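You operate a simulated robot arm through the tools that you are given. There is no shell and no other tool. Be economical: measure what you need, move in short steps, check, and stop when the job is done.

You run a simulated two-armed robot. Do the job below in one go: nothing can be reset, and whatever is moved stays where it is left.

TASK
Pull unit 21 square with the yellow jack, till it shows 0.0 mm, and fix the corner.
Fine: hook the red lever, slacken the blue knob, wind the black knob; tighten the blue one before the lever goes back.

It is judged by the outcome, as a careful person would: the job done as asked, and still so three seconds after it is handed in. It fails if anything else is knocked over, pushed out of place, dropped, spilled or broken.

THE ROBOT
Two 7-joint arms with fingered hands on one trunk, on a base that drives. Base frame: it is fixed to the floor where the robot stands at the start and does not move with it; the origin is under the middle of the robot, x ahead of it, y to its left, z up; the surface under the hand at the start is at about z = 1.17. Readings come in m, rad, newtons and seconds.
The left shoulder is at the start at [0.06, 0.166, 0.877], the right one opposite. With the tool pointing down near the work surface each hand reaches from about 0.1 to 0.7 m from the robot's upright axis, wherever it stands, measured 20 degrees to its own side. Places, roughly: black knob on the jack [0.7, -0.2, 1]; black latch [-0.75, -1.5, 1]; blue bolt [0.8, -0.6, 1.2]; blue knob on the corner plate [0.3, -0.5, 1]; green bolt [0.6, -0.7, 1.2]; grey knob with a steel tab [0.7, -0.3, 1.2]; grey latch [-1, -1.5, 1]; numbered brass cylinder [-0.75, -1.5, 1]; orange dial [0.2, -1.1, 1]; red bolt [0.7, -0.6, 1.2]; red lever [0.6, -0.3, 0.9]; red plastic strip [-1.25, -1.75, 1.25]; white cowl with black side lugs [-2, -2, 1]; white deck cover [1.25, -0.25, 1]; white plate with a yellow label [-1.75, -2.25, 1.25]; yellow digital level [-1, -1.25, 1]. Payload 5 kg a hand.
The TCP of each hand is the grasp point between the finger pads, 0.032 m short of the fingertips. In the tool frame z runs along the fingers and y along their closing line. Largest opening 0.16 m; the body of the gripper starts 0.089 m behind the TCP. The gripper is a hand of 3 fingers: y runs from the thumb to the fingers, the wrist lies at [0, 0, -0.267] in the tool frame, and closing takes about 1.5 s.
Orientation is told as [roll, pitch, yaw] about the base's x, y, z axes, in that order, counted from this pose: with the fingers straight down and closing along the base's y, the tool's x points along the base's -x, its y along +y and its z along -z.

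THE INTERFACE
- The arms move only by the tool servo_tool. It takes "left_series", "right_series" or both (then of equal length, played together; a hand with none holds still); each is text: rows parted by semicolons, each of 6 numbers parted by spaces: the shift along the base's x, y, z in units of 30 mm (1.0 is 30 mm), then the turn, a rotation vector about the base's x, y, z in units of 4 degrees (1.0 is 4 degrees). In form: dx dy dz ax ay az; .... A call has 1 to 20 rows; each row shifts and turns the commanded pose from where the row before left it. "left_jaw" and "right_jaw" are, for a hand that has rows, the gripper command, from -1 (fully open) to 1 (shut), values between in proportion, set as the call begins (left out, the last holds). A call with a number of a shift or a turn outside -1 to 1 is refused whole. Each row takes 0.2 s and may step no farther than 0.05 m and 0.15 rad from the row before; otherwise, or with a gripper value out of range, the whole call is refused. A pose out of reach is approached as far as the arm can. The call stops where the force on the tool passes 40 N (or 10 N more than at its start, if that is more) or the arm is blocked; 0.2 s more then pass. The fingers move at their own pace (about 0.045 m/s each) and stop on an object; they squeeze with about 21 N. The grip force told is the motor's: it shows also when the fingers shut on nothing. Time passes only in rows, and 0.2 s behind the last, so rows that do not move let the fingers close. It gives the time, the measured TCP pose, the force on the tool (base axes), the opening and the grip force at its end, in the units of the frame above (readings bear some noise), with the torque about the TCP (base axes, N m) and any sound that the robot's microphone picked up.
- Cameras (640 x 400 px; columns grow to the right, rows downward): "scene" is now at [0.0176, -0.0645, 1.5412]; the picture's right is [-0.72, -0.69, 0.00], its down [-0.40, 0.42, -0.81] and it looks along [0.56, -0.59, -0.58] (base axes); focal length 254 px, centre (320, 200). "left" rides on the left gripper at [-0.065, -0.004, -0.116] in its tool frame; the picture's right is [0.06, -1.00, 0.00], its down [0.87, 0.05, -0.49] and it looks along [0.49, 0.03, 0.87] (tool axes); focal length 261 px, centre (320, 200). "right" rides on the right gripper at [0.065, -0.004, -0.116] in its tool frame; the picture's right is [0.06, 1.00, 0.00], its down [-0.87, 0.05, -0.49] and it looks along [-0.49, 0.03, 0.87] (tool axes); focal length 261 px, centre (320, 200). There is no depth. A picture from a camera that has moved, and an enlarged one, comes with that camera's place and axes in the base frame and with its lens. The place of the scene camera against the robot may be out by one fixed shift of up to 0.018 m in any direction.
- camera(camera): a new picture of that camera. It takes no simulated time.
- raise_lower(by): slides the trunk up (or, below 0, down) by that many m; the arms and the scene camera ride with it, the base frame stays. It gives what a move gives, with no picture.
- roll_base(legs): drives the robot by 1 to 6 legs, each [ahead, turn to the left] in m and rad, along the robot's own axes; the way and the turn of a leg run together, so that a leg with both is an arc; at most 1.5 m and 3.142 rad a leg. The arms and the cameras ride along, it lands a little off, and it stops where it bumps. It gives what a move gives.
- set_fingers(finger1, finger2, thumb_bend, hand): sets how far each is bent, from 0 (flat) to 100 (curled in); at 30 the hand is open as for a grip, at 70 the pads meet at the TCP. One left out holds its place. A second passes; each finger stops where it meets its share of the squeeze, and holds until it gets a number again. A gripper value or a shape takes the hand back. It gives what a move gives, with no picture; readings hold the bend of each and the force on the fingers (four entries, about 0 where the hand has none), thumb and palm.
- hand_shape(shape, hand): the hand has 3 fingers and takes this shape, open, in about a second: jaw (thumb against the fingers, like two jaws); tri (thumb and two fingers); tip (a fingertip pinch); poke (one finger out to press); point (the index stretched); flat (the hand flat); cup (the hand cupped); fist (a fist). The gripper value then closes the fingers along that shape, each until it touches; the sizes above hold for jaw. It gives what a move gives, with no picture.
- head_to(pan, tilt): turns the head with the scene camera to pan (to the left, within 1.501 rad either way) and tilt (down, from -0.506 to 1.204), counted from straight ahead of the robot. It gives what a move gives.
- zoom(camera, box): a new picture of the part [left, top, right, bottom] of that camera's present view, enlarged. It takes no simulated time.
- sign_off(): hands the job in; it is judged then, once.

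Work in short steps. Places have to be worked out from the pictures, the camera data and where the tool is seen: move nearer, look again, correct. Check each grasp and each placing, and mend what went wrong. You have 120 turns and 88 pictures in all, those below and enlarged ones among them. Open the grippers and draw the arms clear of the work before you hand the job in, unless the task says otherwise; then end with one line.

The tools are called after "Call:" as name(argument=value, ...) on one line, values as JSON. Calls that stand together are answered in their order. servo_tool: Moves the arms, as the interface text tells. Its arguments: {"type":"object","properties":{"left_series":{"type":"string"},"left_jaw":{"type":"number"},"right_series":{"type":"string"},"right_jaw":{"type":"number"}},"required":[]} The other tools are called the same way: raise_lower (by) slides the trunk up or down; hand_shape (shape, hand) gives the hand a shape; set_fingers (finger1, finger2, thumb_bend, hand) moves the fingers one by one; roll_base (legs) drives the base; head_to (pan, tilt) turns the head that bears the scene camera; camera (camera) takes a picture; zoom (camera, box) takes an enlarged picture of a part of a camera's view; sign_off () hands the job in.

At the start:

```text
clock: 0.0
left_tool_pos: [0.5319, -0.0257, 1.2006]
left_orientation: [-0.001, -0.001, 0.0]
left_contact_force: [1.4, -1.3, -0.7]
left_torque: [0.0, 0.0, -0.01]
left_grip_width: 0.1597
left_gripper_force: 0.1
left_shape: jaw
left_bend: [30.0, 30.0, 30.0]
left_finger forces: [0.0, 0.0, 0.0, 0.0, 0.0, 0.0]
right_tool_pos: [0.434, -0.4654, 1.209]
right_orientation: [0.0, -0.001, -0.001]
right_contact_force: [0.6, -0.2, 0.0]
right_torque: [0.03, 0.0, -0.01]
right_grip_width: 0.1598
right_gripper_force: 0.0
right_shape: jaw
right_bend: [30.0, 30.0, 30.0]
right_finger forces: [0.0, 0.0, 0.0, 0.1, 0.1, 0.0]
trunk travel left (down, up): [-0.425, 0.165]
robot x, y, heading: [-0.0009, -0.0018, -0.001]
head pan, tilt: [-0.806, 0.618]
```

scene: 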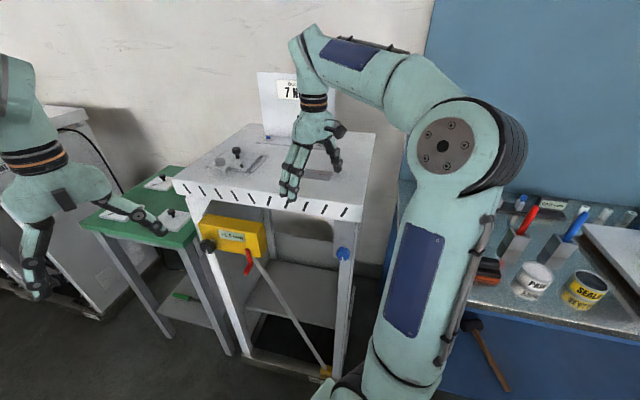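
right: 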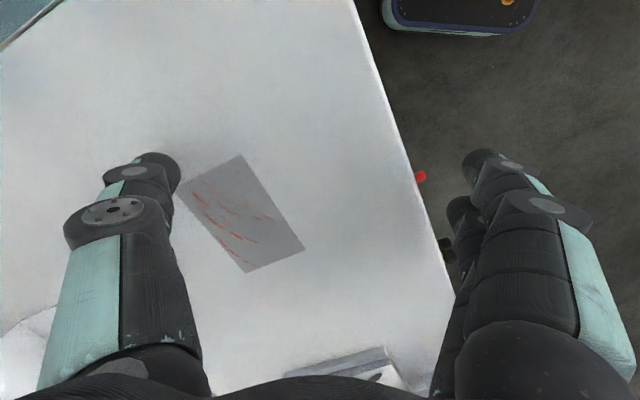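
left: 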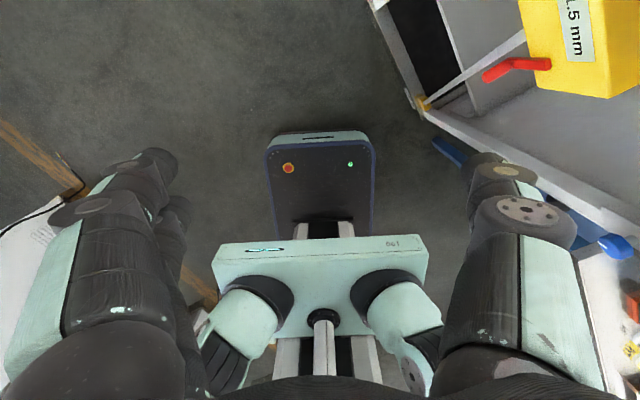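

The yellow jack hangs under the front edge of the white table, with the blue knob at the near-right corner. I take a closer look at it.

Call:
zoom(camera="scene", box=[170, 180, 370, 390])

Call:
zoom(camera="left", box=[400, 0, 640, 270])

```text
1.90 times, centred on (270, 285) of scene
camera zoom: at [0.0176, -0.0645, 1.5412], right [-0.72, -0.69, 0.0], down [-0.4, 0.42, -0.81], along [0.56, -0.59, -0.58], focal length 483 px, centre (415, 38)
```

zoom: 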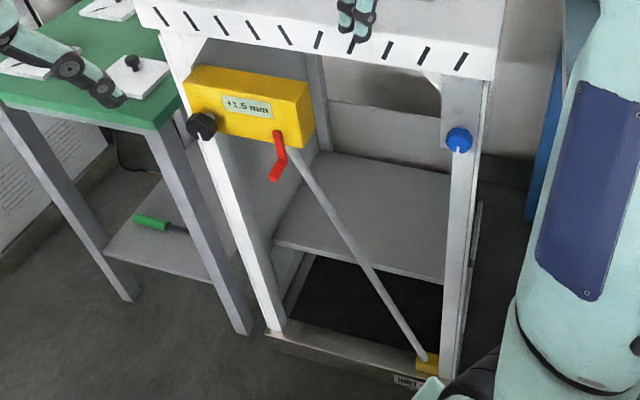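

```text
1.48 times, centred on (520, 135) of left
camera zoom: at [0.5959, -0.0305, 1.3155], right [-0.06, -1.0, 0.0], down [-0.87, 0.05, 0.49], along [-0.49, 0.03, -0.87], focal length 386 px, centre (24, 296)
```

zoom: 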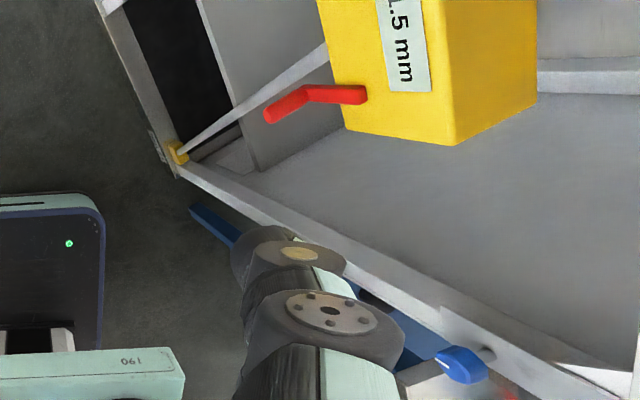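

Triangulating from both pictures puts the blue knob at about (0.312, -0.466, 1.005), and the table's front faces roughly (-0.6, 0.8). I lift both hands and draw them in before turning the base to face the front.

Call:
servo_tool(left_series="0 0 1 0 0 0;0 0 1 0 0 0;0 0 1 0 0 0;-1 1 0 0 0 0;-1 1 0 0 0 0;-1 1 0 0 0 0;-1 1 0 0 0 0;-1 1 0 0 0 0;-1 1 0 0 0 0;-1 1 0 0 0 0", right_series="0 0 1 0 0 0;0 0 1 0 0 0;0 0 1 0 0 0;-1 1 0 0 0 0;-1 1 0 0 0 0;-1 1 0 0 0 0;-1 1 0 0 0 0;-1 1 0 0 0 0;-1 1 0 0 0 0;0 0 0 0 0 0")

```text
clock: 2.2
left_tool_pos: [0.3179, 0.1845, 1.2894]
left_orientation: [0.0, -0.001, 0.001]
left_contact_force: [-0.7, 0.0, -0.4]
left_torque: [-0.03, -0.03, 0.0]
left_grip_width: 0.1598
left_gripper_force: 0.1
left_shape: jaw
left_bend: [30.0, 30.0, 30.0]
left_finger forces: [0.0, 0.1, 0.1, 0.0, 0.1, 0.0]
right_tool_pos: [0.2546, -0.2832, 1.3026]
right_orientation: [0.0, -0.001, 0.001]
right_contact_force: [0.0, 0.2, 0.0]
right_torque: [0.0, 0.01, 0.04]
right_grip_width: 0.1598
right_gripper_force: 0.0
right_shape: jaw
right_bend: [30.0, 30.0, 30.0]
right_finger forces: [0.0, 0.1, 0.0, 0.0, 0.0, 0.0]
trunk travel left (down, up): [-0.425, 0.165]
robot x, y, heading: [-0.0015, -0.0001, -0.004]
head pan, tilt: [-0.806, 0.618]
```

Both hands are clear. I now shift the base a little to the left and back and turn it to face the table front (heading about -0.9).

Call:
roll_base(legs=[[0, 1.23], [0.18, 0], [0, -2.13]])

Call:
head_to(pan=0, tilt=0.75)

Call:
camera(camera="scene")

```text
clock: 12.1
left_tool_pos: [0.4037, 0.0327, 1.2894]
left_orientation: [0.001, 0.001, -0.898]
left_contact_force: [0.1, 0.0, -0.5]
left_torque: [0.0, -0.03, 0.04]
left_grip_width: 0.1599
left_gripper_force: 0.0
left_shape: jaw
left_bend: [30.0, 30.0, 30.0]
left_finger forces: [0.0, 0.0, 0.0, 0.0, 0.1, 0.0]
right_tool_pos: [-0.0027, -0.2079, 1.3012]
right_orientation: [0.0, 0.001, -0.896]
right_contact_force: [-0.1, 0.4, 0.2]
right_torque: [0.01, -0.04, 0.0]
right_grip_width: 0.1599
right_gripper_force: 0.1
right_shape: jaw
right_bend: [30.0, 30.0, 30.0]
right_finger forces: [0.0, 0.1, 0.1, 0.0, 0.0, 0.1]
trunk travel left (down, up): [-0.425, 0.165]
robot x, y, heading: [0.0599, 0.1637, -0.896]
head pan, tilt: [-0.806, 0.618]
```

```text
clock: 13.2
left_tool_pos: [0.4036, 0.0335, 1.2891]
left_orientation: [0.0, 0.0, -0.898]
left_contact_force: [0.2, -0.1, 0.0]
left_torque: [0.03, -0.05, 0.01]
left_grip_width: 0.1597
left_gripper_force: 0.1
left_shape: jaw
left_bend: [30.0, 30.0, 30.0]
left_finger forces: [0.0, 0.0, 0.1, 0.0, 0.0, 0.1]
right_tool_pos: [-0.002, -0.2072, 1.3018]
right_orientation: [0.0, 0.001, -0.895]
right_contact_force: [0.0, -0.9, 0.6]
right_torque: [0.04, 0.03, 0.01]
right_grip_width: 0.1599
right_gripper_force: 0.2
right_shape: jaw
right_bend: [30.0, 30.0, 30.0]
right_finger forces: [0.0, 0.0, 0.0, 0.0, 0.0, 0.0]
trunk travel left (down, up): [-0.425, 0.165]
robot x, y, heading: [0.0596, 0.1691, -0.899]
head pan, tilt: [0.0, 0.75]
```

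```text
82 pictures are left
camera scene: at [0.0804, 0.1268, 1.5299], right [-0.78, -0.62, 0.0], down [-0.42, 0.53, -0.73], along [0.46, -0.57, -0.68], focal length 254 px, centre (320, 200)
```

scene: 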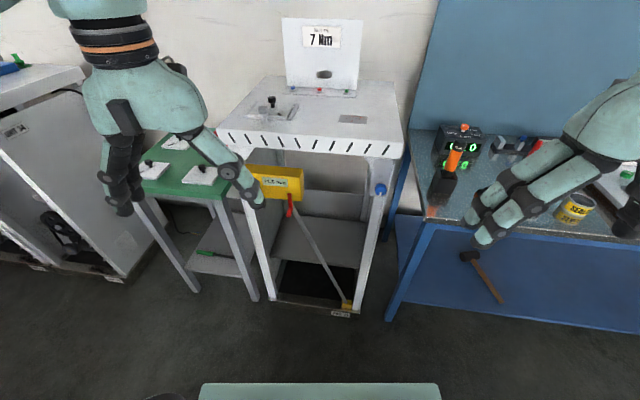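

The robot faces the front well. Now I turn both hands to point forward (fingers horizontal), lowering them and moving slightly ahead.

Call:
servo_tool(left_series="0.124 -0.157 -0.3 -0.783 -0.622 0;0.124 -0.157 -0.3 -0.783 -0.622 0;0.124 -0.157 -0.3 -0.783 -0.622 0;0.124 -0.157 -0.3 -0.783 -0.622 0;0.124 -0.157 -0.3 -0.783 -0.622 0;0.124 -0.157 -0.3 -0.783 -0.622 0;0.124 -0.157 -0.3 -0.783 -0.622 0;0.124 -0.157 -0.3 -0.783 -0.622 0;0.124 -0.157 -0.3 -0.783 -0.622 0;0.124 -0.157 -0.3 -0.783 -0.622 0;0.124 -0.157 -0.3 -0.783 -0.622 0;0.124 -0.157 -0.3 -0.783 -0.622 0;0.124 -0.157 -0.3 -0.783 -0.622 0;0.124 -0.157 -0.3 -0.783 -0.622 0;0.124 -0.157 -0.3 -0.783 -0.622 0;0.124 -0.157 -0.3 -0.783 -0.622 0;0.124 -0.157 -0.3 -0.783 -0.622 0;0.124 -0.157 -0.3 -0.783 -0.622 0;0.124 -0.157 -0.3 -0.783 -0.622 0;0.124 -0.157 -0.3 -0.783 -0.622 0", right_series="0.168 -0.211 -0.3 -0.783 -0.622 0;0.168 -0.211 -0.3 -0.783 -0.622 0;0.168 -0.211 -0.3 -0.783 -0.622 0;0.168 -0.211 -0.3 -0.783 -0.622 0;0.168 -0.211 -0.3 -0.783 -0.622 0;0.168 -0.211 -0.3 -0.783 -0.622 0;0.168 -0.211 -0.3 -0.783 -0.622 0;0.168 -0.211 -0.3 -0.783 -0.622 0;0.168 -0.211 -0.3 -0.783 -0.622 0;0.168 -0.211 -0.3 -0.783 -0.622 0;0.168 -0.211 -0.3 -0.783 -0.622 0;0.168 -0.211 -0.3 -0.783 -0.622 0;0.168 -0.211 -0.3 -0.783 -0.622 0;0.168 -0.211 -0.3 -0.783 -0.622 0;0.168 -0.211 -0.3 -0.783 -0.622 0;0.168 -0.211 -0.3 -0.783 -0.622 0;0.168 -0.211 -0.3 -0.783 -0.622 0;0.168 -0.211 -0.3 -0.783 -0.622 0;0.168 -0.211 -0.3 -0.783 -0.622 0;0.168 -0.211 -0.3 -0.783 -0.622 0")

Call:
camera(camera="scene")

Call:
camera(camera="left")

Call:
camera(camera="right")

```text
clock: 17.6
left_tool_pos: [0.4094, -0.1133, 1.2364]
left_orientation: [-0.397, -1.327, -0.733]
left_contact_force: [0.3, -1.5, -0.6]
left_torque: [-0.02, 0.0, 0.01]
left_grip_width: 0.1601
left_gripper_force: 0.1
left_shape: jaw
left_bend: [30.0, 30.0, 30.0]
left_finger forces: [0.0, 0.0, 0.0, 0.0, 0.1, 0.0]
left hand out of reach, approached as far as the arm can: row 15, 16, 17, 18, 19, 20
right_tool_pos: [0.1002, -0.3887, 1.2321]
right_orientation: [0.001, -1.387, -0.897]
right_contact_force: [1.2, -0.9, 1.0]
right_torque: [0.0, 0.01, 0.02]
right_grip_width: 0.1598
right_gripper_force: 0.1
right_shape: jaw
right_bend: [30.0, 30.0, 30.0]
right_finger forces: [0.1, 0.0, 0.0, 0.1, 0.0, 0.1]
right hand out of reach, approached as far as the arm can: row 15, 16, 17, 18, 19, 20
trunk travel left (down, up): [-0.425, 0.165]
robot x, y, heading: [0.0627, 0.1656, -0.904]
head pan, tilt: [0.0, 0.75]
stopped in row 20 (left hand): the arm was blocked; the commanded pose is now the measured one
```

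```text
81 pictures are left
camera scene: at [0.0798, 0.1267, 1.5299], right [-0.78, -0.62, 0.0], down [-0.42, 0.53, -0.73], along [0.46, -0.57, -0.68], focal length 254 px, centre (320, 200)
```

scene: 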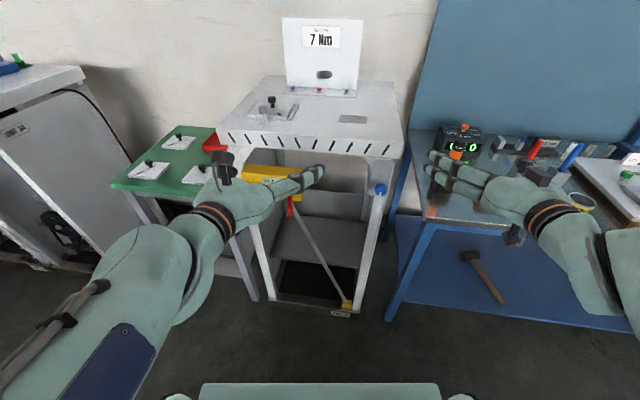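

```text
80 pictures are left
camera left: at [0.3698, -0.0234, 1.3256], right [-0.91, -0.42, 0.03], down [-0.31, 0.6, -0.74], along [0.29, -0.68, -0.67], focal length 261 px, centre (320, 200)
```

left: 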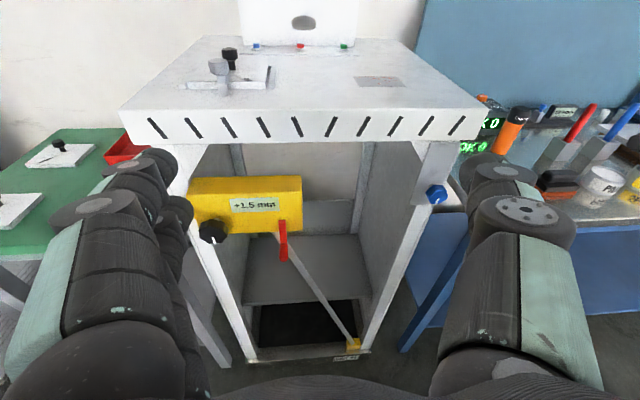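

```text
79 pictures are left
camera right: at [0.019, -0.2919, 1.1878], right [0.77, 0.63, -0.06], down [-0.16, 0.29, 0.94], along [0.61, -0.72, 0.32], focal length 261 px, centre (320, 200)
```

right: 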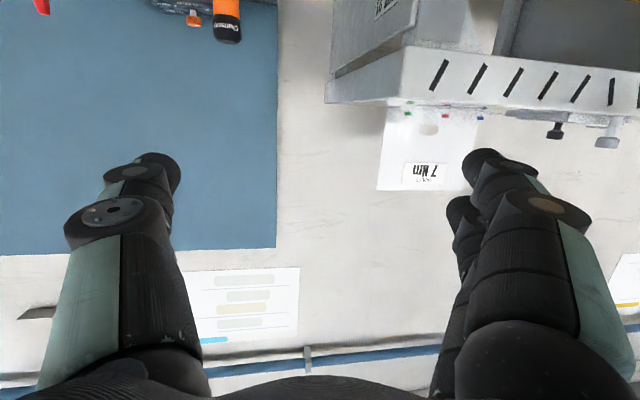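

Low forward poses were out of reach because the arms are folded too close to the body. I back up by 0.12 m and lower the trunk, so the hands come to knob height with the arms in this same shape.

Call:
roll_base(legs=[[-0.12, 0]])

Call:
raise_lower(by=-0.22)

Call:
head_to(pan=0, tilt=0.5)

Call:
camera(camera="scene")

Call:
camera(camera="left")

```text
clock: 18.9
left_tool_pos: [0.3344, -0.0187, 1.2367]
left_orientation: [-0.399, -1.328, -0.733]
left_contact_force: [-0.4, 1.0, -0.1]
left_torque: [-0.02, 0.02, 0.01]
left_grip_width: 0.1601
left_gripper_force: 0.1
left_shape: jaw
left_bend: [30.0, 30.0, 30.0]
left_finger forces: [0.1, 0.0, 0.0, 0.0, 0.0, 0.0]
right_tool_pos: [0.0254, -0.2938, 1.2322]
right_orientation: [-0.002, -1.39, -0.897]
right_contact_force: [-0.8, 0.2, 0.7]
right_torque: [-0.02, -0.02, 0.0]
right_grip_width: 0.1601
right_gripper_force: 0.0
right_shape: jaw
right_bend: [30.0, 30.0, 30.0]
right_finger forces: [0.0, 0.0, 0.0, 0.0, 0.0, 0.1]
trunk travel left (down, up): [-0.425, 0.165]
robot x, y, heading: [-0.0114, 0.2629, -0.902]
head pan, tilt: [0.0, 0.75]
```

```text
clock: 21.2
left_tool_pos: [0.3415, -0.0234, 0.9992]
left_orientation: [-0.532, -1.259, -0.629]
left_contact_force: [-1.1, 0.0, -0.6]
left_torque: [-0.02, -0.01, 0.0]
left_grip_width: 0.1603
left_gripper_force: 0.1
left_shape: jaw
left_bend: [30.0, 30.0, 30.0]
left_finger forces: [0.0, 0.0, 0.1, 0.0, 0.0, 0.0]
right_tool_pos: [0.0255, -0.2948, 1.0103]
right_orientation: [-0.002, -1.388, -0.898]
right_contact_force: [0.4, 0.4, -0.4]
right_torque: [0.01, -0.01, -0.02]
right_grip_width: 0.1599
right_gripper_force: 0.1
right_shape: jaw
right_bend: [30.0, 30.0, 30.0]
right_finger forces: [0.1, 0.1, 0.0, 0.0, 0.0, 0.0]
trunk travel left (down, up): [-0.205, 0.385]
robot x, y, heading: [-0.012, 0.266, -0.899]
head pan, tilt: [0.0, 0.75]
```

```text
clock: 22.0
left_tool_pos: [0.3403, -0.023, 0.9995]
left_orientation: [-0.53, -1.26, -0.631]
left_contact_force: [-0.3, 0.7, -0.1]
left_torque: [0.04, 0.02, 0.01]
left_grip_width: 0.1601
left_gripper_force: 0.1
left_shape: jaw
left_bend: [30.0, 30.0, 30.0]
left_finger forces: [0.1, 0.0, 0.1, 0.0, 0.0, 0.0]
right_tool_pos: [0.0245, -0.2936, 1.0121]
right_orientation: [0.0, -1.388, -0.898]
right_contact_force: [0.3, -0.4, -0.5]
right_torque: [0.0, -0.03, -0.01]
right_grip_width: 0.1599
right_gripper_force: 0.1
right_shape: jaw
right_bend: [30.0, 30.0, 30.0]
right_finger forces: [0.1, 0.0, 0.0, 0.0, 0.0, 0.0]
trunk travel left (down, up): [-0.205, 0.385]
robot x, y, heading: [-0.0126, 0.2627, -0.903]
head pan, tilt: [0.0, 0.499]
```

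```text
78 pictures are left
camera scene: at [0.0106, 0.2144, 1.331], right [-0.78, -0.62, 0.0], down [-0.3, 0.38, -0.88], along [0.55, -0.69, -0.48], focal length 254 px, centre (320, 200)
```

scene: 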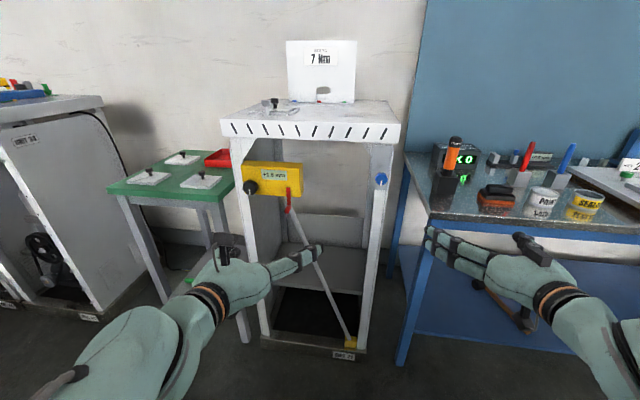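

```text
77 pictures are left
camera left: at [0.3098, 0.0644, 1.093], right [-0.91, -0.4, 0.09], down [-0.35, 0.62, -0.71], along [0.22, -0.68, -0.7], focal length 261 px, centre (320, 200)
```

left: 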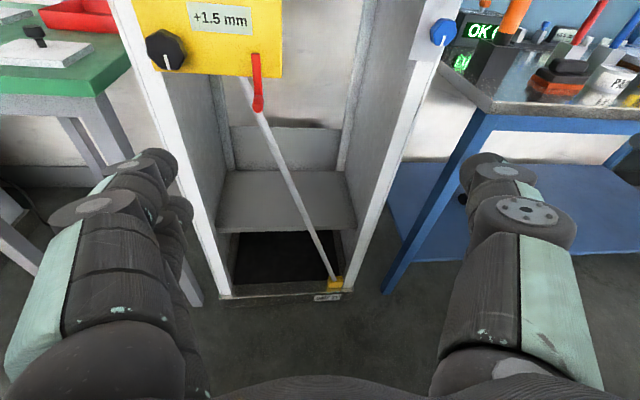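

Good view of the jack. I take enlarged looks at it for measuring.

Call:
zoom(camera="scene", box=[220, 140, 412, 260])

Call:
zoom(camera="left", box=[120, 0, 312, 120])

```text
3.33 times, centred on (316, 200) of scene
camera zoom: at [0.0106, 0.2144, 1.331], right [-0.78, -0.62, 0.0], down [-0.3, 0.38, -0.88], along [0.55, -0.69, -0.48], focal length 846 px, centre (333, 200)
```

zoom: 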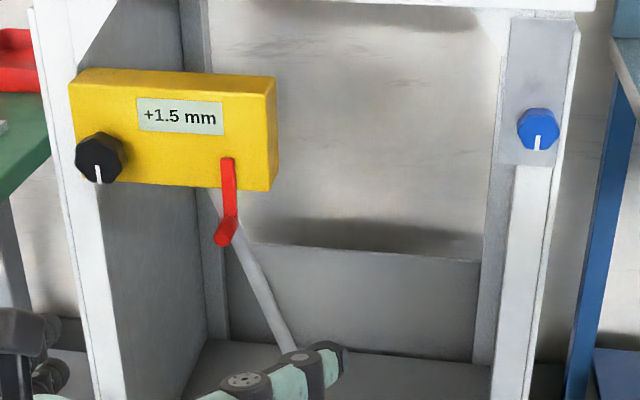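

```text
3.33 times, centred on (216, 60) of left
camera zoom: at [0.3098, 0.0644, 1.093], right [-0.91, -0.4, 0.09], down [-0.35, 0.62, -0.71], along [0.22, -0.68, -0.7], focal length 869 px, centre (667, 667)
```

zoom: 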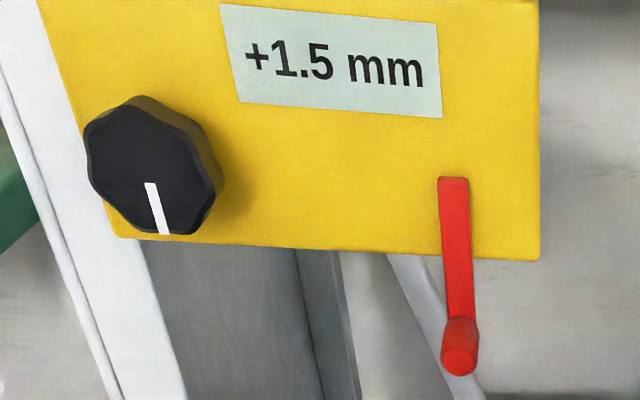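

I've located the black knob at about (0.68, -0.245, 0.957), the lever handle tip at (0.56, -0.295, 0.882), its pivot at about (0.57, -0.317, 0.957), and the blue knob at (0.315, -0.485, 1.005). I check the unit label and the sign.

Call:
zoom(camera="scene", box=[310, 330, 374, 370])

Call:
zoom(camera="scene", box=[220, 30, 412, 150])

```text
10.00 times, centred on (342, 350) of scene
camera zoom: at [0.0106, 0.2144, 1.331], right [-0.78, -0.62, 0.0], down [-0.3, 0.38, -0.88], along [0.55, -0.69, -0.48], focal length 2536 px, centre (100, -1300)
```

zoom: 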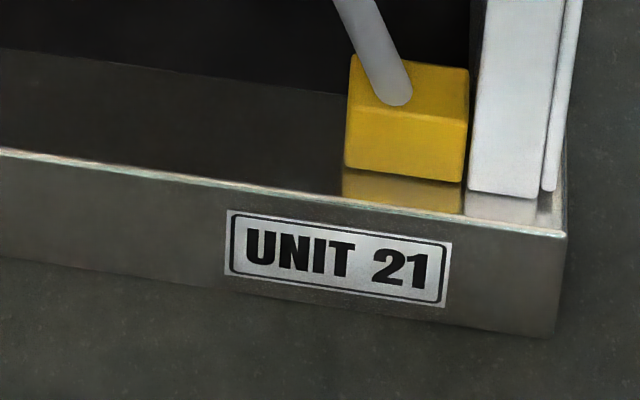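

```text
3.33 times, centred on (316, 90) of scene
camera zoom: at [0.0106, 0.2144, 1.331], right [-0.78, -0.62, 0.0], down [-0.3, 0.38, -0.88], along [0.55, -0.69, -0.48], focal length 846 px, centre (333, 567)
```

zoom: 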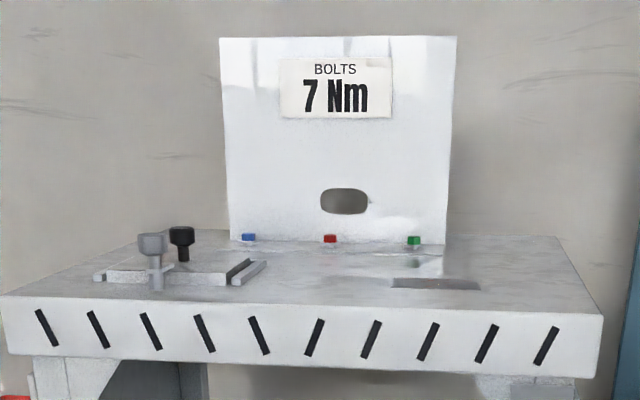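

Unit 21 is confirmed. I bring the left hand to a stand-off in front of the lever handle with the fingers level and square to the face.

Call:
servo_tool(left_series="0.58 -0.69 -0.39 -0.23 -0.38 0.26;0.58 -0.69 -0.39 -0.23 -0.38 0.26;0.58 -0.69 -0.39 -0.23 -0.38 0.26;0.58 -0.69 -0.39 -0.23 -0.38 0.26;0.58 -0.69 -0.39 -0.23 -0.38 0.26;0.58 -0.69 -0.39 -0.23 -0.38 0.26;0.58 -0.69 -0.39 -0.23 -0.38 0.26;0.58 -0.69 -0.39 -0.23 -0.38 0.26;0.58 -0.69 -0.39 -0.23 -0.38 0.26;0.58 -0.69 -0.39 -0.23 -0.38 0.26", left_jaw=-0.4)

Call:
camera(camera="left")

Call:
camera(camera="scene")

```text
clock: 22.5
left_tool_pos: [0.2575, -0.0643, 1.0156]
left_orientation: [-0.809, -1.314, -0.595]
left_contact_force: [-0.7, -0.3, 0.0]
left_torque: [0.01, -0.01, 0.0]
left_grip_width: 0.1176
left_gripper_force: 0.0
left_shape: jaw
left_bend: [64.0, 64.0, 61.0]
left_finger forces: [0.0, 0.0, 0.1, 0.1, 0.0, 0.0]
left hand out of reach, approached as far as the arm can: row 1
right_tool_pos: [0.0256, -0.2941, 1.0112]
right_orientation: [-0.004, -1.388, -0.894]
right_contact_force: [0.0, 0.9, 0.6]
right_torque: [0.01, 0.04, -0.04]
right_grip_width: 0.1599
right_gripper_force: 0.2
right_shape: jaw
right_bend: [30.0, 30.0, 30.0]
right_finger forces: [0.1, 0.1, 0.0, 0.0, 0.0, 0.0]
trunk travel left (down, up): [-0.205, 0.385]
robot x, y, heading: [-0.0156, 0.2638, -0.899]
head pan, tilt: [0.0, 0.499]
stopped in row 2 (left hand): the arm was blocked; the commanded pose is now the measured one
```

```text
72 pictures are left
camera left: at [0.2508, 0.0362, 1.0988], right [-0.98, -0.17, 0.12], down [-0.2, 0.61, -0.77], along [0.06, -0.77, -0.63], focal length 261 px, centre (320, 200)
```

left: 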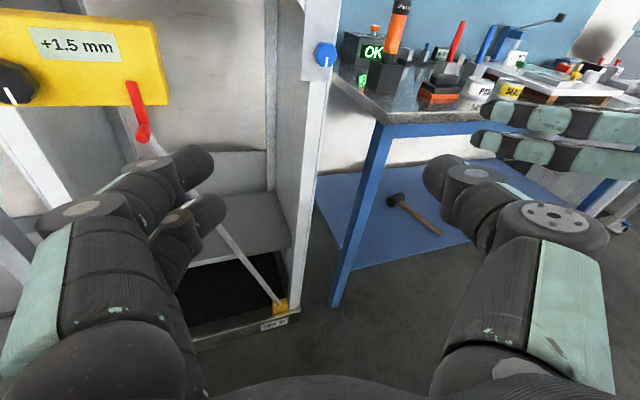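

```text
71 pictures are left
camera scene: at [0.0111, 0.2147, 1.3311], right [-0.78, -0.62, 0.0], down [-0.3, 0.37, -0.88], along [0.55, -0.69, -0.48], focal length 254 px, centre (320, 200)
```

scene: 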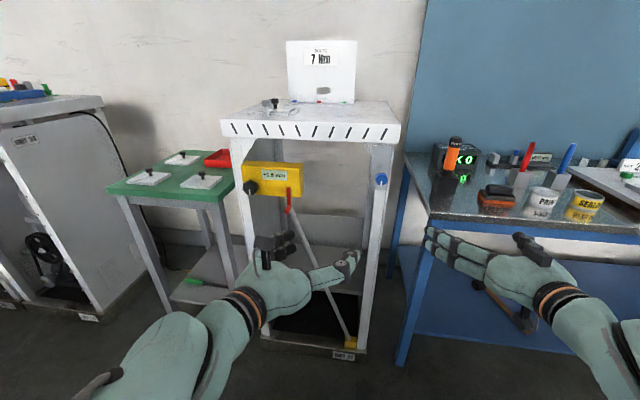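

The left arm hit a joint limit close to the body. I move the left TCP out to the left, forward and up without turning, to get to a better arm posture.

Call:
servo_tool(left_series="0.87 -0.02 0.33 0 0 0;0.87 -0.02 0.33 0 0 0;0.87 -0.02 0.33 0 0 0;0.87 -0.02 0.33 0 0 0;0.87 -0.02 0.33 0 0 0;0.87 -0.02 0.33 0 0 0")

```text
clock: 23.9
left_tool_pos: [0.4143, -0.0687, 1.0769]
left_orientation: [-0.792, -1.319, -0.607]
left_contact_force: [-0.4, -0.5, 0.0]
left_torque: [0.01, -0.02, 0.01]
left_grip_width: 0.1122
left_gripper_force: 0.0
left_shape: jaw
left_bend: [66.0, 66.0, 64.0]
left_finger forces: [0.1, 0.0, 0.0, 0.0, 0.0, 0.0]
right_tool_pos: [0.0251, -0.2935, 1.0117]
right_orientation: [0.0, -1.388, -0.902]
right_contact_force: [-0.9, -0.6, 0.2]
right_torque: [0.0, -0.02, 0.02]
right_grip_width: 0.1598
right_gripper_force: 0.1
right_shape: jaw
right_bend: [30.0, 30.0, 30.0]
right_finger forces: [0.0, 0.1, 0.0, 0.0, 0.0, 0.1]
trunk travel left (down, up): [-0.205, 0.385]
robot x, y, heading: [-0.0139, 0.2623, -0.899]
head pan, tilt: [0.0, 0.499]
```

That followed exactly. Now I turn the left hand square to the face while easing forward.

Call:
servo_tool(left_series="0.3 -0.3 -0.1 -0.2 -0.48 0.863;0.3 -0.3 -0.1 -0.2 -0.48 0.863;0.3 -0.3 -0.1 -0.2 -0.48 0.863;0.3 -0.3 -0.1 -0.2 -0.48 0.863;0.3 -0.3 -0.1 -0.2 -0.48 0.863;0.3 -0.3 -0.1 -0.2 -0.48 0.863;0.3 -0.3 -0.1 -0.2 -0.48 0.863")

```text
clock: 25.5
left_tool_pos: [0.4783, -0.1316, 1.0555]
left_orientation: [-2.856, -1.569, 1.881]
left_contact_force: [0.4, -0.3, -0.4]
left_torque: [0.01, -0.01, 0.03]
left_grip_width: 0.1122
left_gripper_force: 0.1
left_shape: jaw
left_bend: [66.0, 66.0, 64.0]
left_finger forces: [0.1, 0.0, 0.0, 0.0, 0.0, 0.1]
right_tool_pos: [0.0253, -0.2937, 1.0114]
right_orientation: [-0.001, -1.388, -0.898]
right_contact_force: [-0.2, 0.2, -0.4]
right_torque: [-0.01, 0.0, 0.0]
right_grip_width: 0.1601
right_gripper_force: 0.0
right_shape: jaw
right_bend: [30.0, 30.0, 30.0]
right_finger forces: [0.1, 0.1, 0.0, 0.0, 0.0, 0.0]
trunk travel left (down, up): [-0.205, 0.385]
robot x, y, heading: [-0.0186, 0.2626, -0.902]
head pan, tilt: [0.0, 0.499]
```

The left hand is now square. I lower it to the lever handle's height at the stand-off and look.

Call:
servo_tool(left_series="0.2 -0.4 -0.95 0 0 0;0.2 -0.4 -0.95 0 0 0;0.2 -0.4 -0.95 0 0 0;0.2 -0.4 -0.95 0 0 0;0.2 -0.4 -0.95 0 0 0;0.2 -0.4 -0.95 0 0 0")

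Call:
camera(camera="left")

Call:
camera(camera="scene")

```text
clock: 26.9
left_tool_pos: [0.5148, -0.2042, 0.8831]
left_orientation: [-2.127, -1.571, 1.15]
left_contact_force: [0.5, 0.0, -0.5]
left_torque: [-0.04, 0.02, 0.02]
left_grip_width: 0.1122
left_gripper_force: 0.1
left_shape: jaw
left_bend: [66.0, 66.0, 64.0]
left_finger forces: [0.1, 0.0, 0.0, 0.0, 0.1, 0.0]
right_tool_pos: [0.0253, -0.2945, 1.012]
right_orientation: [0.0, -1.389, -0.898]
right_contact_force: [-0.1, -0.5, -0.1]
right_torque: [0.0, 0.05, -0.02]
right_grip_width: 0.1601
right_gripper_force: 0.1
right_shape: jaw
right_bend: [30.0, 30.0, 30.0]
right_finger forces: [0.1, 0.1, 0.1, 0.0, 0.1, 0.1]
trunk travel left (down, up): [-0.205, 0.385]
robot x, y, heading: [-0.0146, 0.2632, -0.902]
head pan, tilt: [0.0, 0.499]
```

```text
70 pictures are left
camera left: at [0.4453, -0.1122, 0.9479], right [-0.83, -0.56, -0.06], down [-0.23, 0.44, -0.87], along [0.51, -0.7, -0.49], focal length 261 px, centre (320, 200)
```

left: 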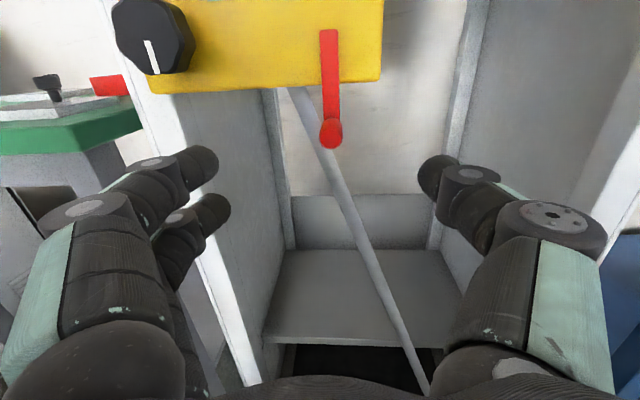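

```text
69 pictures are left
camera scene: at [0.0107, 0.2144, 1.3319], right [-0.78, -0.62, 0.0], down [-0.3, 0.38, -0.88], along [0.55, -0.69, -0.48], focal length 254 px, centre (320, 200)
```

scene: 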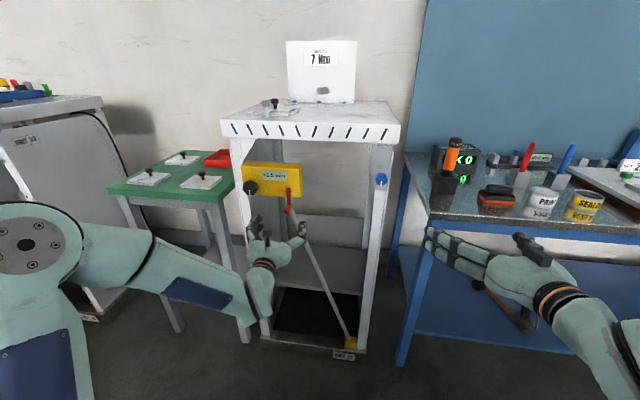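

The handle lies about 0.10 m ahead of the TCP and 12 mm to its right. I advance over it with the fingers passing below the box.

Call:
servo_tool(left_series="0.3 -0.6 0.04 0 0 0;0.3 -0.6 0.04 0 0 0;0.3 -0.6 0.04 0 0 0;0.3 -0.6 0.04 0 0 0;0.3 -0.6 0.04 0 0 0")

Call:
camera(camera="left")

```text
clock: 28.1
left_tool_pos: [0.5586, -0.2937, 0.8886]
left_orientation: [-1.813, -1.569, 0.834]
left_contact_force: [0.2, 0.0, -0.8]
left_torque: [0.01, 0.01, 0.0]
left_grip_width: 0.1122
left_gripper_force: 0.1
left_shape: jaw
left_bend: [66.0, 66.0, 64.0]
left_finger forces: [0.0, 0.0, 0.0, 0.0, 0.0, 0.1]
right_tool_pos: [0.0248, -0.2952, 1.0118]
right_orientation: [-0.002, -1.388, -0.897]
right_contact_force: [-0.7, 0.3, 0.2]
right_torque: [0.0, 0.0, 0.04]
right_grip_width: 0.1598
right_gripper_force: 0.1
right_shape: jaw
right_bend: [30.0, 30.0, 30.0]
right_finger forces: [0.1, 0.1, 0.0, 0.0, 0.0, 0.1]
trunk travel left (down, up): [-0.205, 0.385]
robot x, y, heading: [-0.0116, 0.2626, -0.898]
head pan, tilt: [0.0, 0.499]
```

```text
68 pictures are left
camera left: at [0.4894, -0.2023, 0.9532], right [-0.83, -0.56, -0.06], down [-0.23, 0.44, -0.87], along [0.51, -0.7, -0.49], focal length 261 px, centre (320, 200)
```

left: 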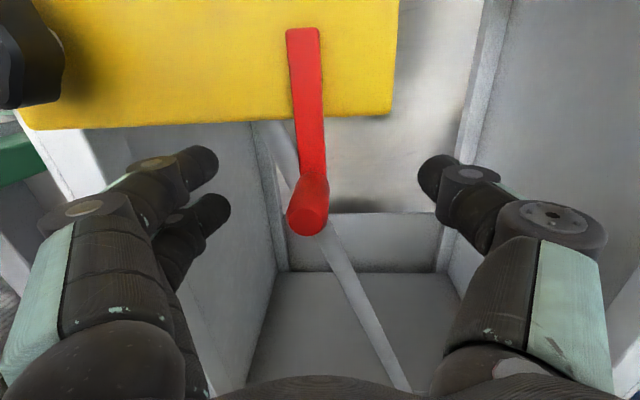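

The handle is between thumb and fingers; I close on it.

Call:
servo_tool(left_series="0.1 -0.16 0 0 0 0;0.1 -0.16 0 0 0 0;0 0 0 0 0 0;0 0 0 0 0 0;0 0 0 0 0 0;0 0 0 0 0 0;0 0 0 0 0 0;0 0 0 0 0 0", left_jaw=1)

Call:
camera(camera="left")

```text
clock: 29.9
left_tool_pos: [0.5638, -0.3043, 0.8895]
left_orientation: [-2.017, -1.568, 1.04]
left_contact_force: [1.4, -3.4, 1.0]
left_torque: [-0.03, 0.04, -0.03]
left_grip_width: 0.0001
left_gripper_force: 20.4
left_shape: jaw
left_bend: [65.0, 65.0, 67.0]
left_finger forces: [0.1, 0.1, 0.0, 0.1, 0.1, 0.0]
right_tool_pos: [0.0251, -0.2956, 1.0111]
right_orientation: [0.0, -1.387, -0.897]
right_contact_force: [0.0, 0.5, -0.6]
right_torque: [0.01, -0.03, 0.01]
right_grip_width: 0.1599
right_gripper_force: 0.0
right_shape: jaw
right_bend: [30.0, 30.0, 30.0]
right_finger forces: [0.0, 0.0, 0.0, 0.0, 0.0, 0.0]
trunk travel left (down, up): [-0.205, 0.385]
robot x, y, heading: [-0.0138, 0.2601, -0.901]
head pan, tilt: [0.0, 0.499]
```

```text
67 pictures are left
camera left: at [0.4958, -0.2123, 0.9541], right [-0.83, -0.56, -0.06], down [-0.23, 0.44, -0.87], along [0.51, -0.7, -0.49], focal length 261 px, centre (320, 200)
```

left: 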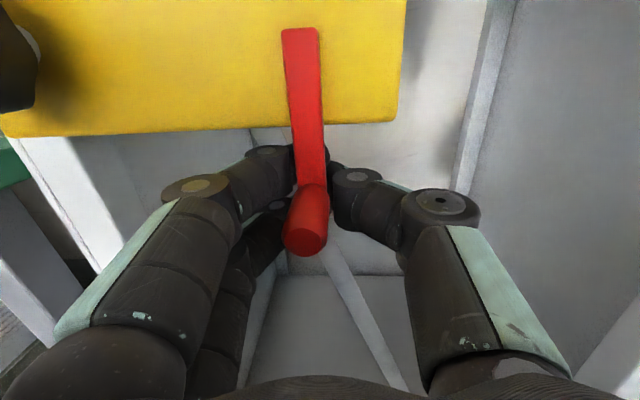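

The fingers closed on nothing: the handle tip is about 43 mm nearer to me than the TCP and about 9 mm higher. I open, draw back 33 mm, rise 9 mm, and close again.

Call:
servo_tool(left_series="0 0 0 0 0 0;0 0 0 0 0 0;0 0 0 0 0 0;0 0 0 0 0 0;-0.2 0.3 0.1 0 0 0;-0.2 0.3 0.1 0 0 0;-0.2 0.3 0.1 0 0 0", left_jaw=-0.2)

Call:
servo_tool(left_series="0 0 0 0 0 0;0 0 0 0 0 0;0 0 0 0 0 0;0 0 0 0 0 0;0 0 0 0 0 0;0 0 0 0 0 0;0 0 0 0 0 0;0 0 0 0 0 0", left_jaw=1)

Call:
camera(camera="left")

```text
clock: 31.5
left_tool_pos: [0.5482, -0.2776, 0.8969]
left_orientation: [-1.953, -1.569, 0.976]
left_contact_force: [0.8, 0.0, -0.1]
left_torque: [0.04, -0.03, 0.0]
left_grip_width: 0.096
left_gripper_force: 0.0
left_shape: jaw
left_bend: [71.0, 71.0, 70.0]
left_finger forces: [0.0, 0.0, 0.0, 0.0, 0.1, 0.0]
right_tool_pos: [0.0249, -0.2935, 1.0114]
right_orientation: [-0.001, -1.387, -0.896]
right_contact_force: [0.2, 0.6, 0.2]
right_torque: [0.01, 0.0, 0.0]
right_grip_width: 0.16
right_gripper_force: 0.1
right_shape: jaw
right_bend: [30.0, 30.0, 30.0]
right_finger forces: [0.1, 0.0, 0.0, 0.0, 0.1, 0.1]
trunk travel left (down, up): [-0.205, 0.385]
robot x, y, heading: [-0.0139, 0.264, -0.902]
head pan, tilt: [0.0, 0.499]
```

```text
clock: 33.3
left_tool_pos: [0.5479, -0.2767, 0.8969]
left_orientation: [-1.926, -1.57, 0.95]
left_contact_force: [-0.2, 1.1, -0.8]
left_torque: [-0.16, 0.03, 0.15]
left_grip_width: 0.0078
left_gripper_force: 20.8
left_shape: jaw
left_bend: [72.0, 71.0, 70.0]
left_finger forces: [13.4, 7.7, 0.0, 0.0, 17.0, 0.0]
right_tool_pos: [0.0251, -0.2944, 1.0118]
right_orientation: [-0.001, -1.388, -0.897]
right_contact_force: [0.2, 0.9, -0.4]
right_torque: [0.02, -0.01, 0.03]
right_grip_width: 0.1595
right_gripper_force: 0.0
right_shape: jaw
right_bend: [30.0, 30.0, 30.0]
right_finger forces: [0.0, 0.0, 0.0, 0.0, 0.0, 0.0]
trunk travel left (down, up): [-0.205, 0.385]
robot x, y, heading: [-0.0096, 0.2644, -0.902]
head pan, tilt: [0.0, 0.499]
```

```text
66 pictures are left
camera left: at [0.4788, -0.1842, 0.9617], right [-0.83, -0.56, -0.06], down [-0.23, 0.44, -0.87], along [0.51, -0.7, -0.49], focal length 261 px, centre (320, 200)
```

left: 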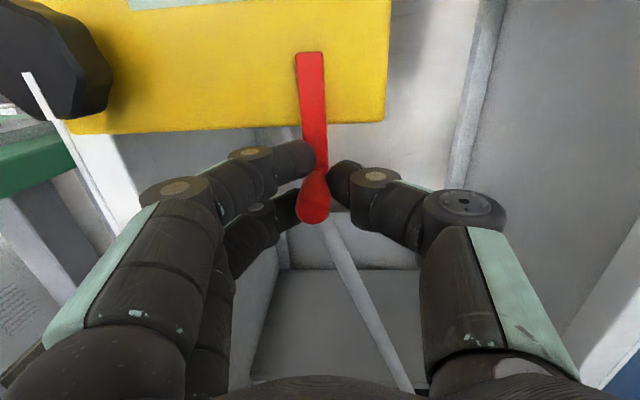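

The lever is gripped near the handle's root (8 mm). I gently test swinging it to the right, turning the hand along with it.

Call:
servo_tool(left_series="-0.14 -0.095 0 0 0 0;-0.14 -0.095 0 0 0 0;-0.14 -0.095 0 0 0 0")

```text
clock: 34.1
left_tool_pos: [0.5359, -0.2844, 0.8975]
left_orientation: [-0.9, -1.569, -0.078]
left_contact_force: [-3.5, 30.3, -7.7]
left_torque: [-0.55, 0.6, 0.97]
left_grip_width: 0.0095
left_gripper_force: 21.3
left_shape: jaw
left_bend: [72.0, 71.0, 70.0]
left_finger forces: [45.9, 12.9, 0.0, 0.0, 18.8, 0.0]
right_tool_pos: [0.0247, -0.2935, 1.012]
right_orientation: [-0.007, -1.389, -0.893]
right_contact_force: [-0.6, 0.5, 0.1]
right_torque: [0.0, 0.0, 0.01]
right_grip_width: 0.1598
right_gripper_force: 0.0
right_shape: jaw
right_bend: [30.0, 30.0, 30.0]
right_finger forces: [0.1, 0.1, 0.0, 0.0, 0.0, 0.1]
trunk travel left (down, up): [-0.205, 0.385]
robot x, y, heading: [-0.0135, 0.2638, -0.893]
head pan, tilt: [0.0, 0.499]
```

There is a reaction of about 30 N; I look at whether the lever moved.

Call:
camera(camera="left")

Call:
zoom(camera="scene", box=[220, 140, 412, 260])

```text
65 pictures are left
camera left: at [0.4667, -0.1918, 0.9626], right [-0.83, -0.56, -0.06], down [-0.23, 0.44, -0.87], along [0.51, -0.7, -0.49], focal length 261 px, centre (320, 200)
```

left: 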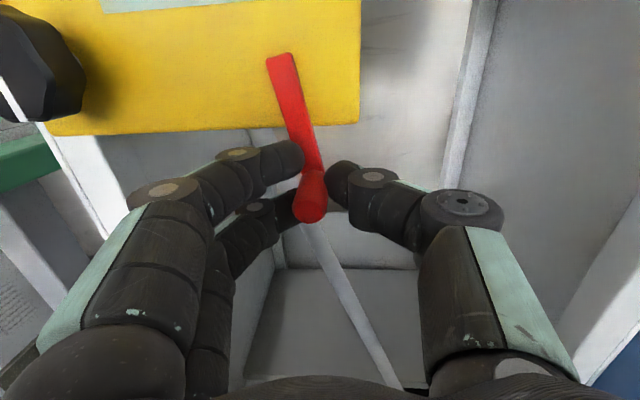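

```text
3.33 times, centred on (316, 200) of scene
camera zoom: at [0.0109, 0.2167, 1.3318], right [-0.78, -0.62, 0.0], down [-0.3, 0.37, -0.88], along [0.55, -0.69, -0.48], focal length 846 px, centre (333, 200)
```

zoom: 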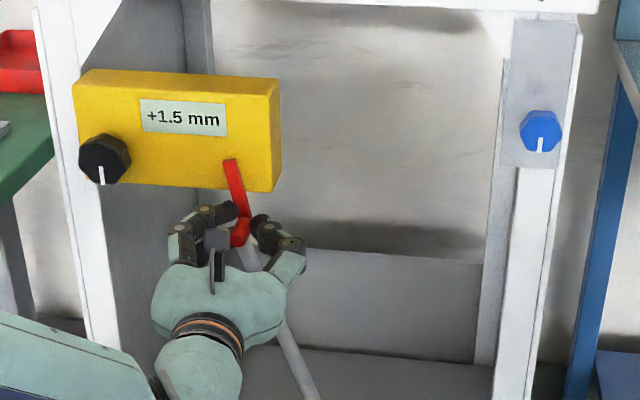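

The lever swings to the right (about 14° so far). I follow its arc (radius about 60 mm), turning the hand with it.

Call:
servo_tool(left_series="-0.112 -0.075 0.06 -0.56 0.83 0;-0.109 -0.074 0.06 -0.56 0.83 0;-0.106 -0.072 0.06 -0.56 0.83 0;-0.103 -0.069 0.066 -0.56 0.83 0;-0.099 -0.066 0.074 -0.56 0.83 0")

```text
clock: 35.3
left_tool_pos: [0.5174, -0.2948, 0.9068]
left_orientation: [-1.567, -1.219, 0.593]
left_contact_force: [-11.5, 31.4, -16.5]
left_torque: [-0.11, 0.96, 0.88]
left_grip_width: 0.0102
left_gripper_force: 20.9
left_shape: jaw
left_bend: [72.0, 72.0, 70.0]
left_finger forces: [46.8, 14.1, 0.0, 0.0, 20.6, 0.0]
right_tool_pos: [0.0253, -0.293, 1.0126]
right_orientation: [-0.005, -1.389, -0.893]
right_contact_force: [-0.6, 0.4, -0.8]
right_torque: [0.04, -0.01, -0.01]
right_grip_width: 0.16
right_gripper_force: 0.0
right_shape: jaw
right_bend: [30.0, 30.0, 30.0]
right_finger forces: [0.0, 0.0, 0.1, 0.0, 0.0, 0.1]
trunk travel left (down, up): [-0.205, 0.385]
robot x, y, heading: [-0.0112, 0.2619, -0.901]
head pan, tilt: [0.0, 0.499]
```

Still moving, with a push-back along the face normal of about 30 N. I continue the arc while easing back about 4 mm.

Call:
servo_tool(left_series="-0.13 0.0 0.07 -0.56 0.83 0;-0.125 0.005 0.08 -0.56 0.83 0;-0.12 0.01 0.09 -0.56 0.83 0;-0.084 -0.056 0.097 -0.56 0.83 0;-0.078 -0.052 0.104 -0.56 0.83 0")

Call:
camera(camera="left")

```text
clock: 36.5
left_tool_pos: [0.5055, -0.2988, 0.9234]
left_orientation: [-1.575, -0.871, 0.599]
left_contact_force: [11.2, -11.9, -1.5]
left_torque: [-0.01, 0.23, 0.19]
left_grip_width: 0.0068
left_gripper_force: 21.1
left_shape: jaw
left_bend: [70.0, 71.0, 70.0]
left_finger forces: [11.2, 8.5, 0.1, 0.0, 15.0, 0.0]
right_tool_pos: [0.0252, -0.2955, 1.011]
right_orientation: [-0.003, -1.388, -0.898]
right_contact_force: [-0.1, 0.4, 0.4]
right_torque: [0.0, 0.0, 0.0]
right_grip_width: 0.1599
right_gripper_force: 0.1
right_shape: jaw
right_bend: [30.0, 30.0, 30.0]
right_finger forces: [0.0, 0.1, 0.1, 0.1, 0.0, 0.0]
trunk travel left (down, up): [-0.205, 0.385]
robot x, y, heading: [-0.0123, 0.2635, -0.899]
head pan, tilt: [0.0, 0.499]
```

```text
63 pictures are left
camera left: at [0.471, -0.1828, 0.9742], right [-0.67, -0.45, 0.6], down [-0.7, 0.11, -0.7], along [0.25, -0.89, -0.39], focal length 261 px, centre (320, 200)
```

left: 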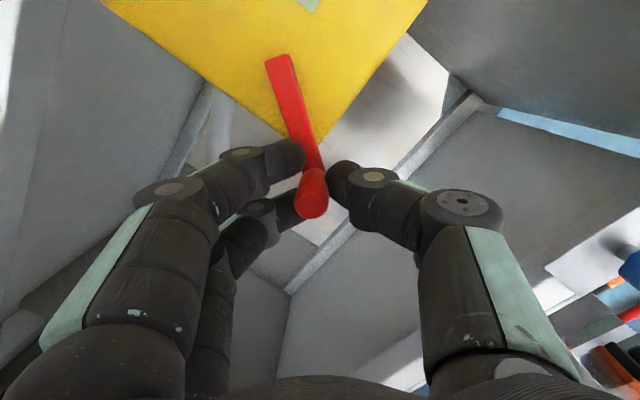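

The lever is now at about 54° and moving freely. I continue to about 90°.

Call:
servo_tool(left_series="-0.055 -0.053 0.116 -0.56 0.83 0;-0.048 -0.049 0.121 -0.56 0.83 0;-0.041 -0.044 0.126 -0.56 0.83 0;-0.034 -0.039 0.13 -0.56 0.83 0;-0.036 -0.024 0.133 -0.56 0.83 0;-0.028 -0.019 0.136 -0.56 0.83 0;-0.02 -0.014 0.138 -0.56 0.83 0;-0.012 -0.008 0.139 -0.56 0.83 0")

Call:
camera(camera="left")

Call:
zoom(camera="scene", box=[220, 140, 412, 260])

```text
clock: 37.9
left_tool_pos: [0.5002, -0.3013, 0.9353]
left_orientation: [-1.548, -0.44, 0.59]
left_contact_force: [0.6, 11.2, -11.6]
left_torque: [0.41, 0.28, 0.37]
left_grip_width: 0.008
left_gripper_force: 21.2
left_shape: jaw
left_bend: [70.0, 71.0, 72.0]
left_finger forces: [18.5, 12.6, 0.1, 0.1, 12.7, 0.1]
right_tool_pos: [0.0252, -0.2938, 1.0127]
right_orientation: [-0.004, -1.387, -0.894]
right_contact_force: [-0.4, 0.2, -0.6]
right_torque: [0.02, -0.01, -0.01]
right_grip_width: 0.1601
right_gripper_force: 0.0
right_shape: jaw
right_bend: [30.0, 30.0, 30.0]
right_finger forces: [0.0, 0.0, 0.1, 0.1, 0.0, 0.0]
trunk travel left (down, up): [-0.205, 0.385]
robot x, y, heading: [-0.0183, 0.2649, -0.894]
head pan, tilt: [0.0, 0.499]
stopped in row 7 (left hand): the force on the tool passed its limit at 42 N (the readings are from after the stop); the commanded pose is now the measured one
```

```text
62 pictures are left
camera left: at [0.4807, -0.1765, 0.9692], right [-0.39, -0.29, 0.88], down [-0.91, -0.02, -0.41], along [0.13, -0.96, -0.25], focal length 261 px, centre (320, 200)
```

left: 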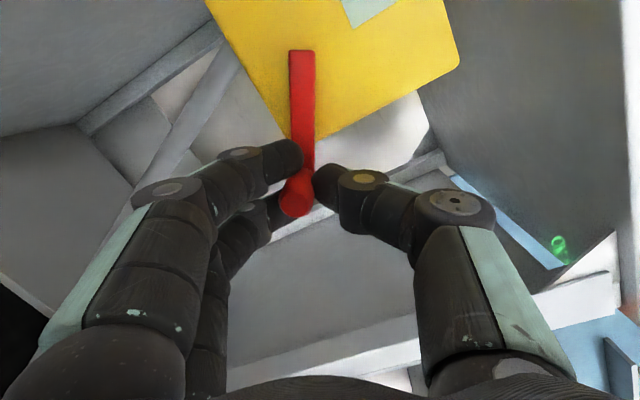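

```text
3.33 times, centred on (316, 200) of scene
camera zoom: at [0.0115, 0.215, 1.332], right [-0.78, -0.62, 0.0], down [-0.3, 0.37, -0.88], along [0.55, -0.69, -0.48], focal length 846 px, centre (333, 200)
```

zoom: 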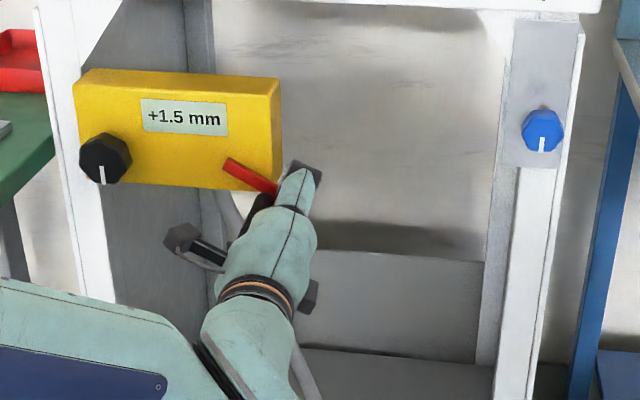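

The lever reached a hard stop at about 60°. I open the fingers to see whether it stays there.

Call:
servo_tool(left_series="0 0 0 0 0 0;0 0 0 0 0 0;0 0 0 0 0 0;0 0 0 0 0 0", left_jaw=0.3)

Call:
camera(camera="left")

```text
clock: 38.9
left_tool_pos: [0.4971, -0.3039, 0.9401]
left_orientation: [-1.559, -0.444, 0.592]
left_contact_force: [-0.1, -0.4, -0.3]
left_torque: [-0.03, -0.02, -0.03]
left_grip_width: 0.0553
left_gripper_force: 0.1
left_shape: jaw
left_bend: [73.0, 73.0, 70.0]
left_finger forces: [0.1, 0.0, 0.0, 0.0, 0.0, 0.0]
right_tool_pos: [0.0248, -0.2953, 1.0116]
right_orientation: [0.0, -1.388, -0.899]
right_contact_force: [-0.1, -1.0, 0.2]
right_torque: [-0.04, -0.01, 0.02]
right_grip_width: 0.1599
right_gripper_force: 0.0
right_shape: jaw
right_bend: [30.0, 30.0, 30.0]
right_finger forces: [0.0, 0.0, 0.0, 0.1, 0.0, 0.1]
trunk travel left (down, up): [-0.205, 0.385]
robot x, y, heading: [-0.014, 0.262, -0.898]
head pan, tilt: [0.0, 0.499]
```

```text
60 pictures are left
camera left: at [0.4786, -0.1776, 0.9725], right [-0.39, -0.28, 0.88], down [-0.91, -0.02, -0.42], along [0.13, -0.96, -0.25], focal length 261 px, centre (320, 200)
```

left: 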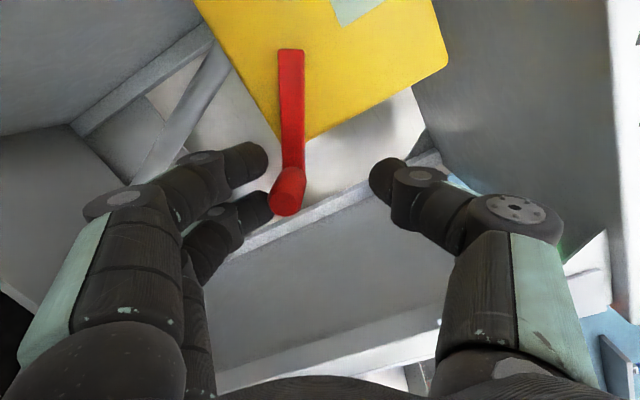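

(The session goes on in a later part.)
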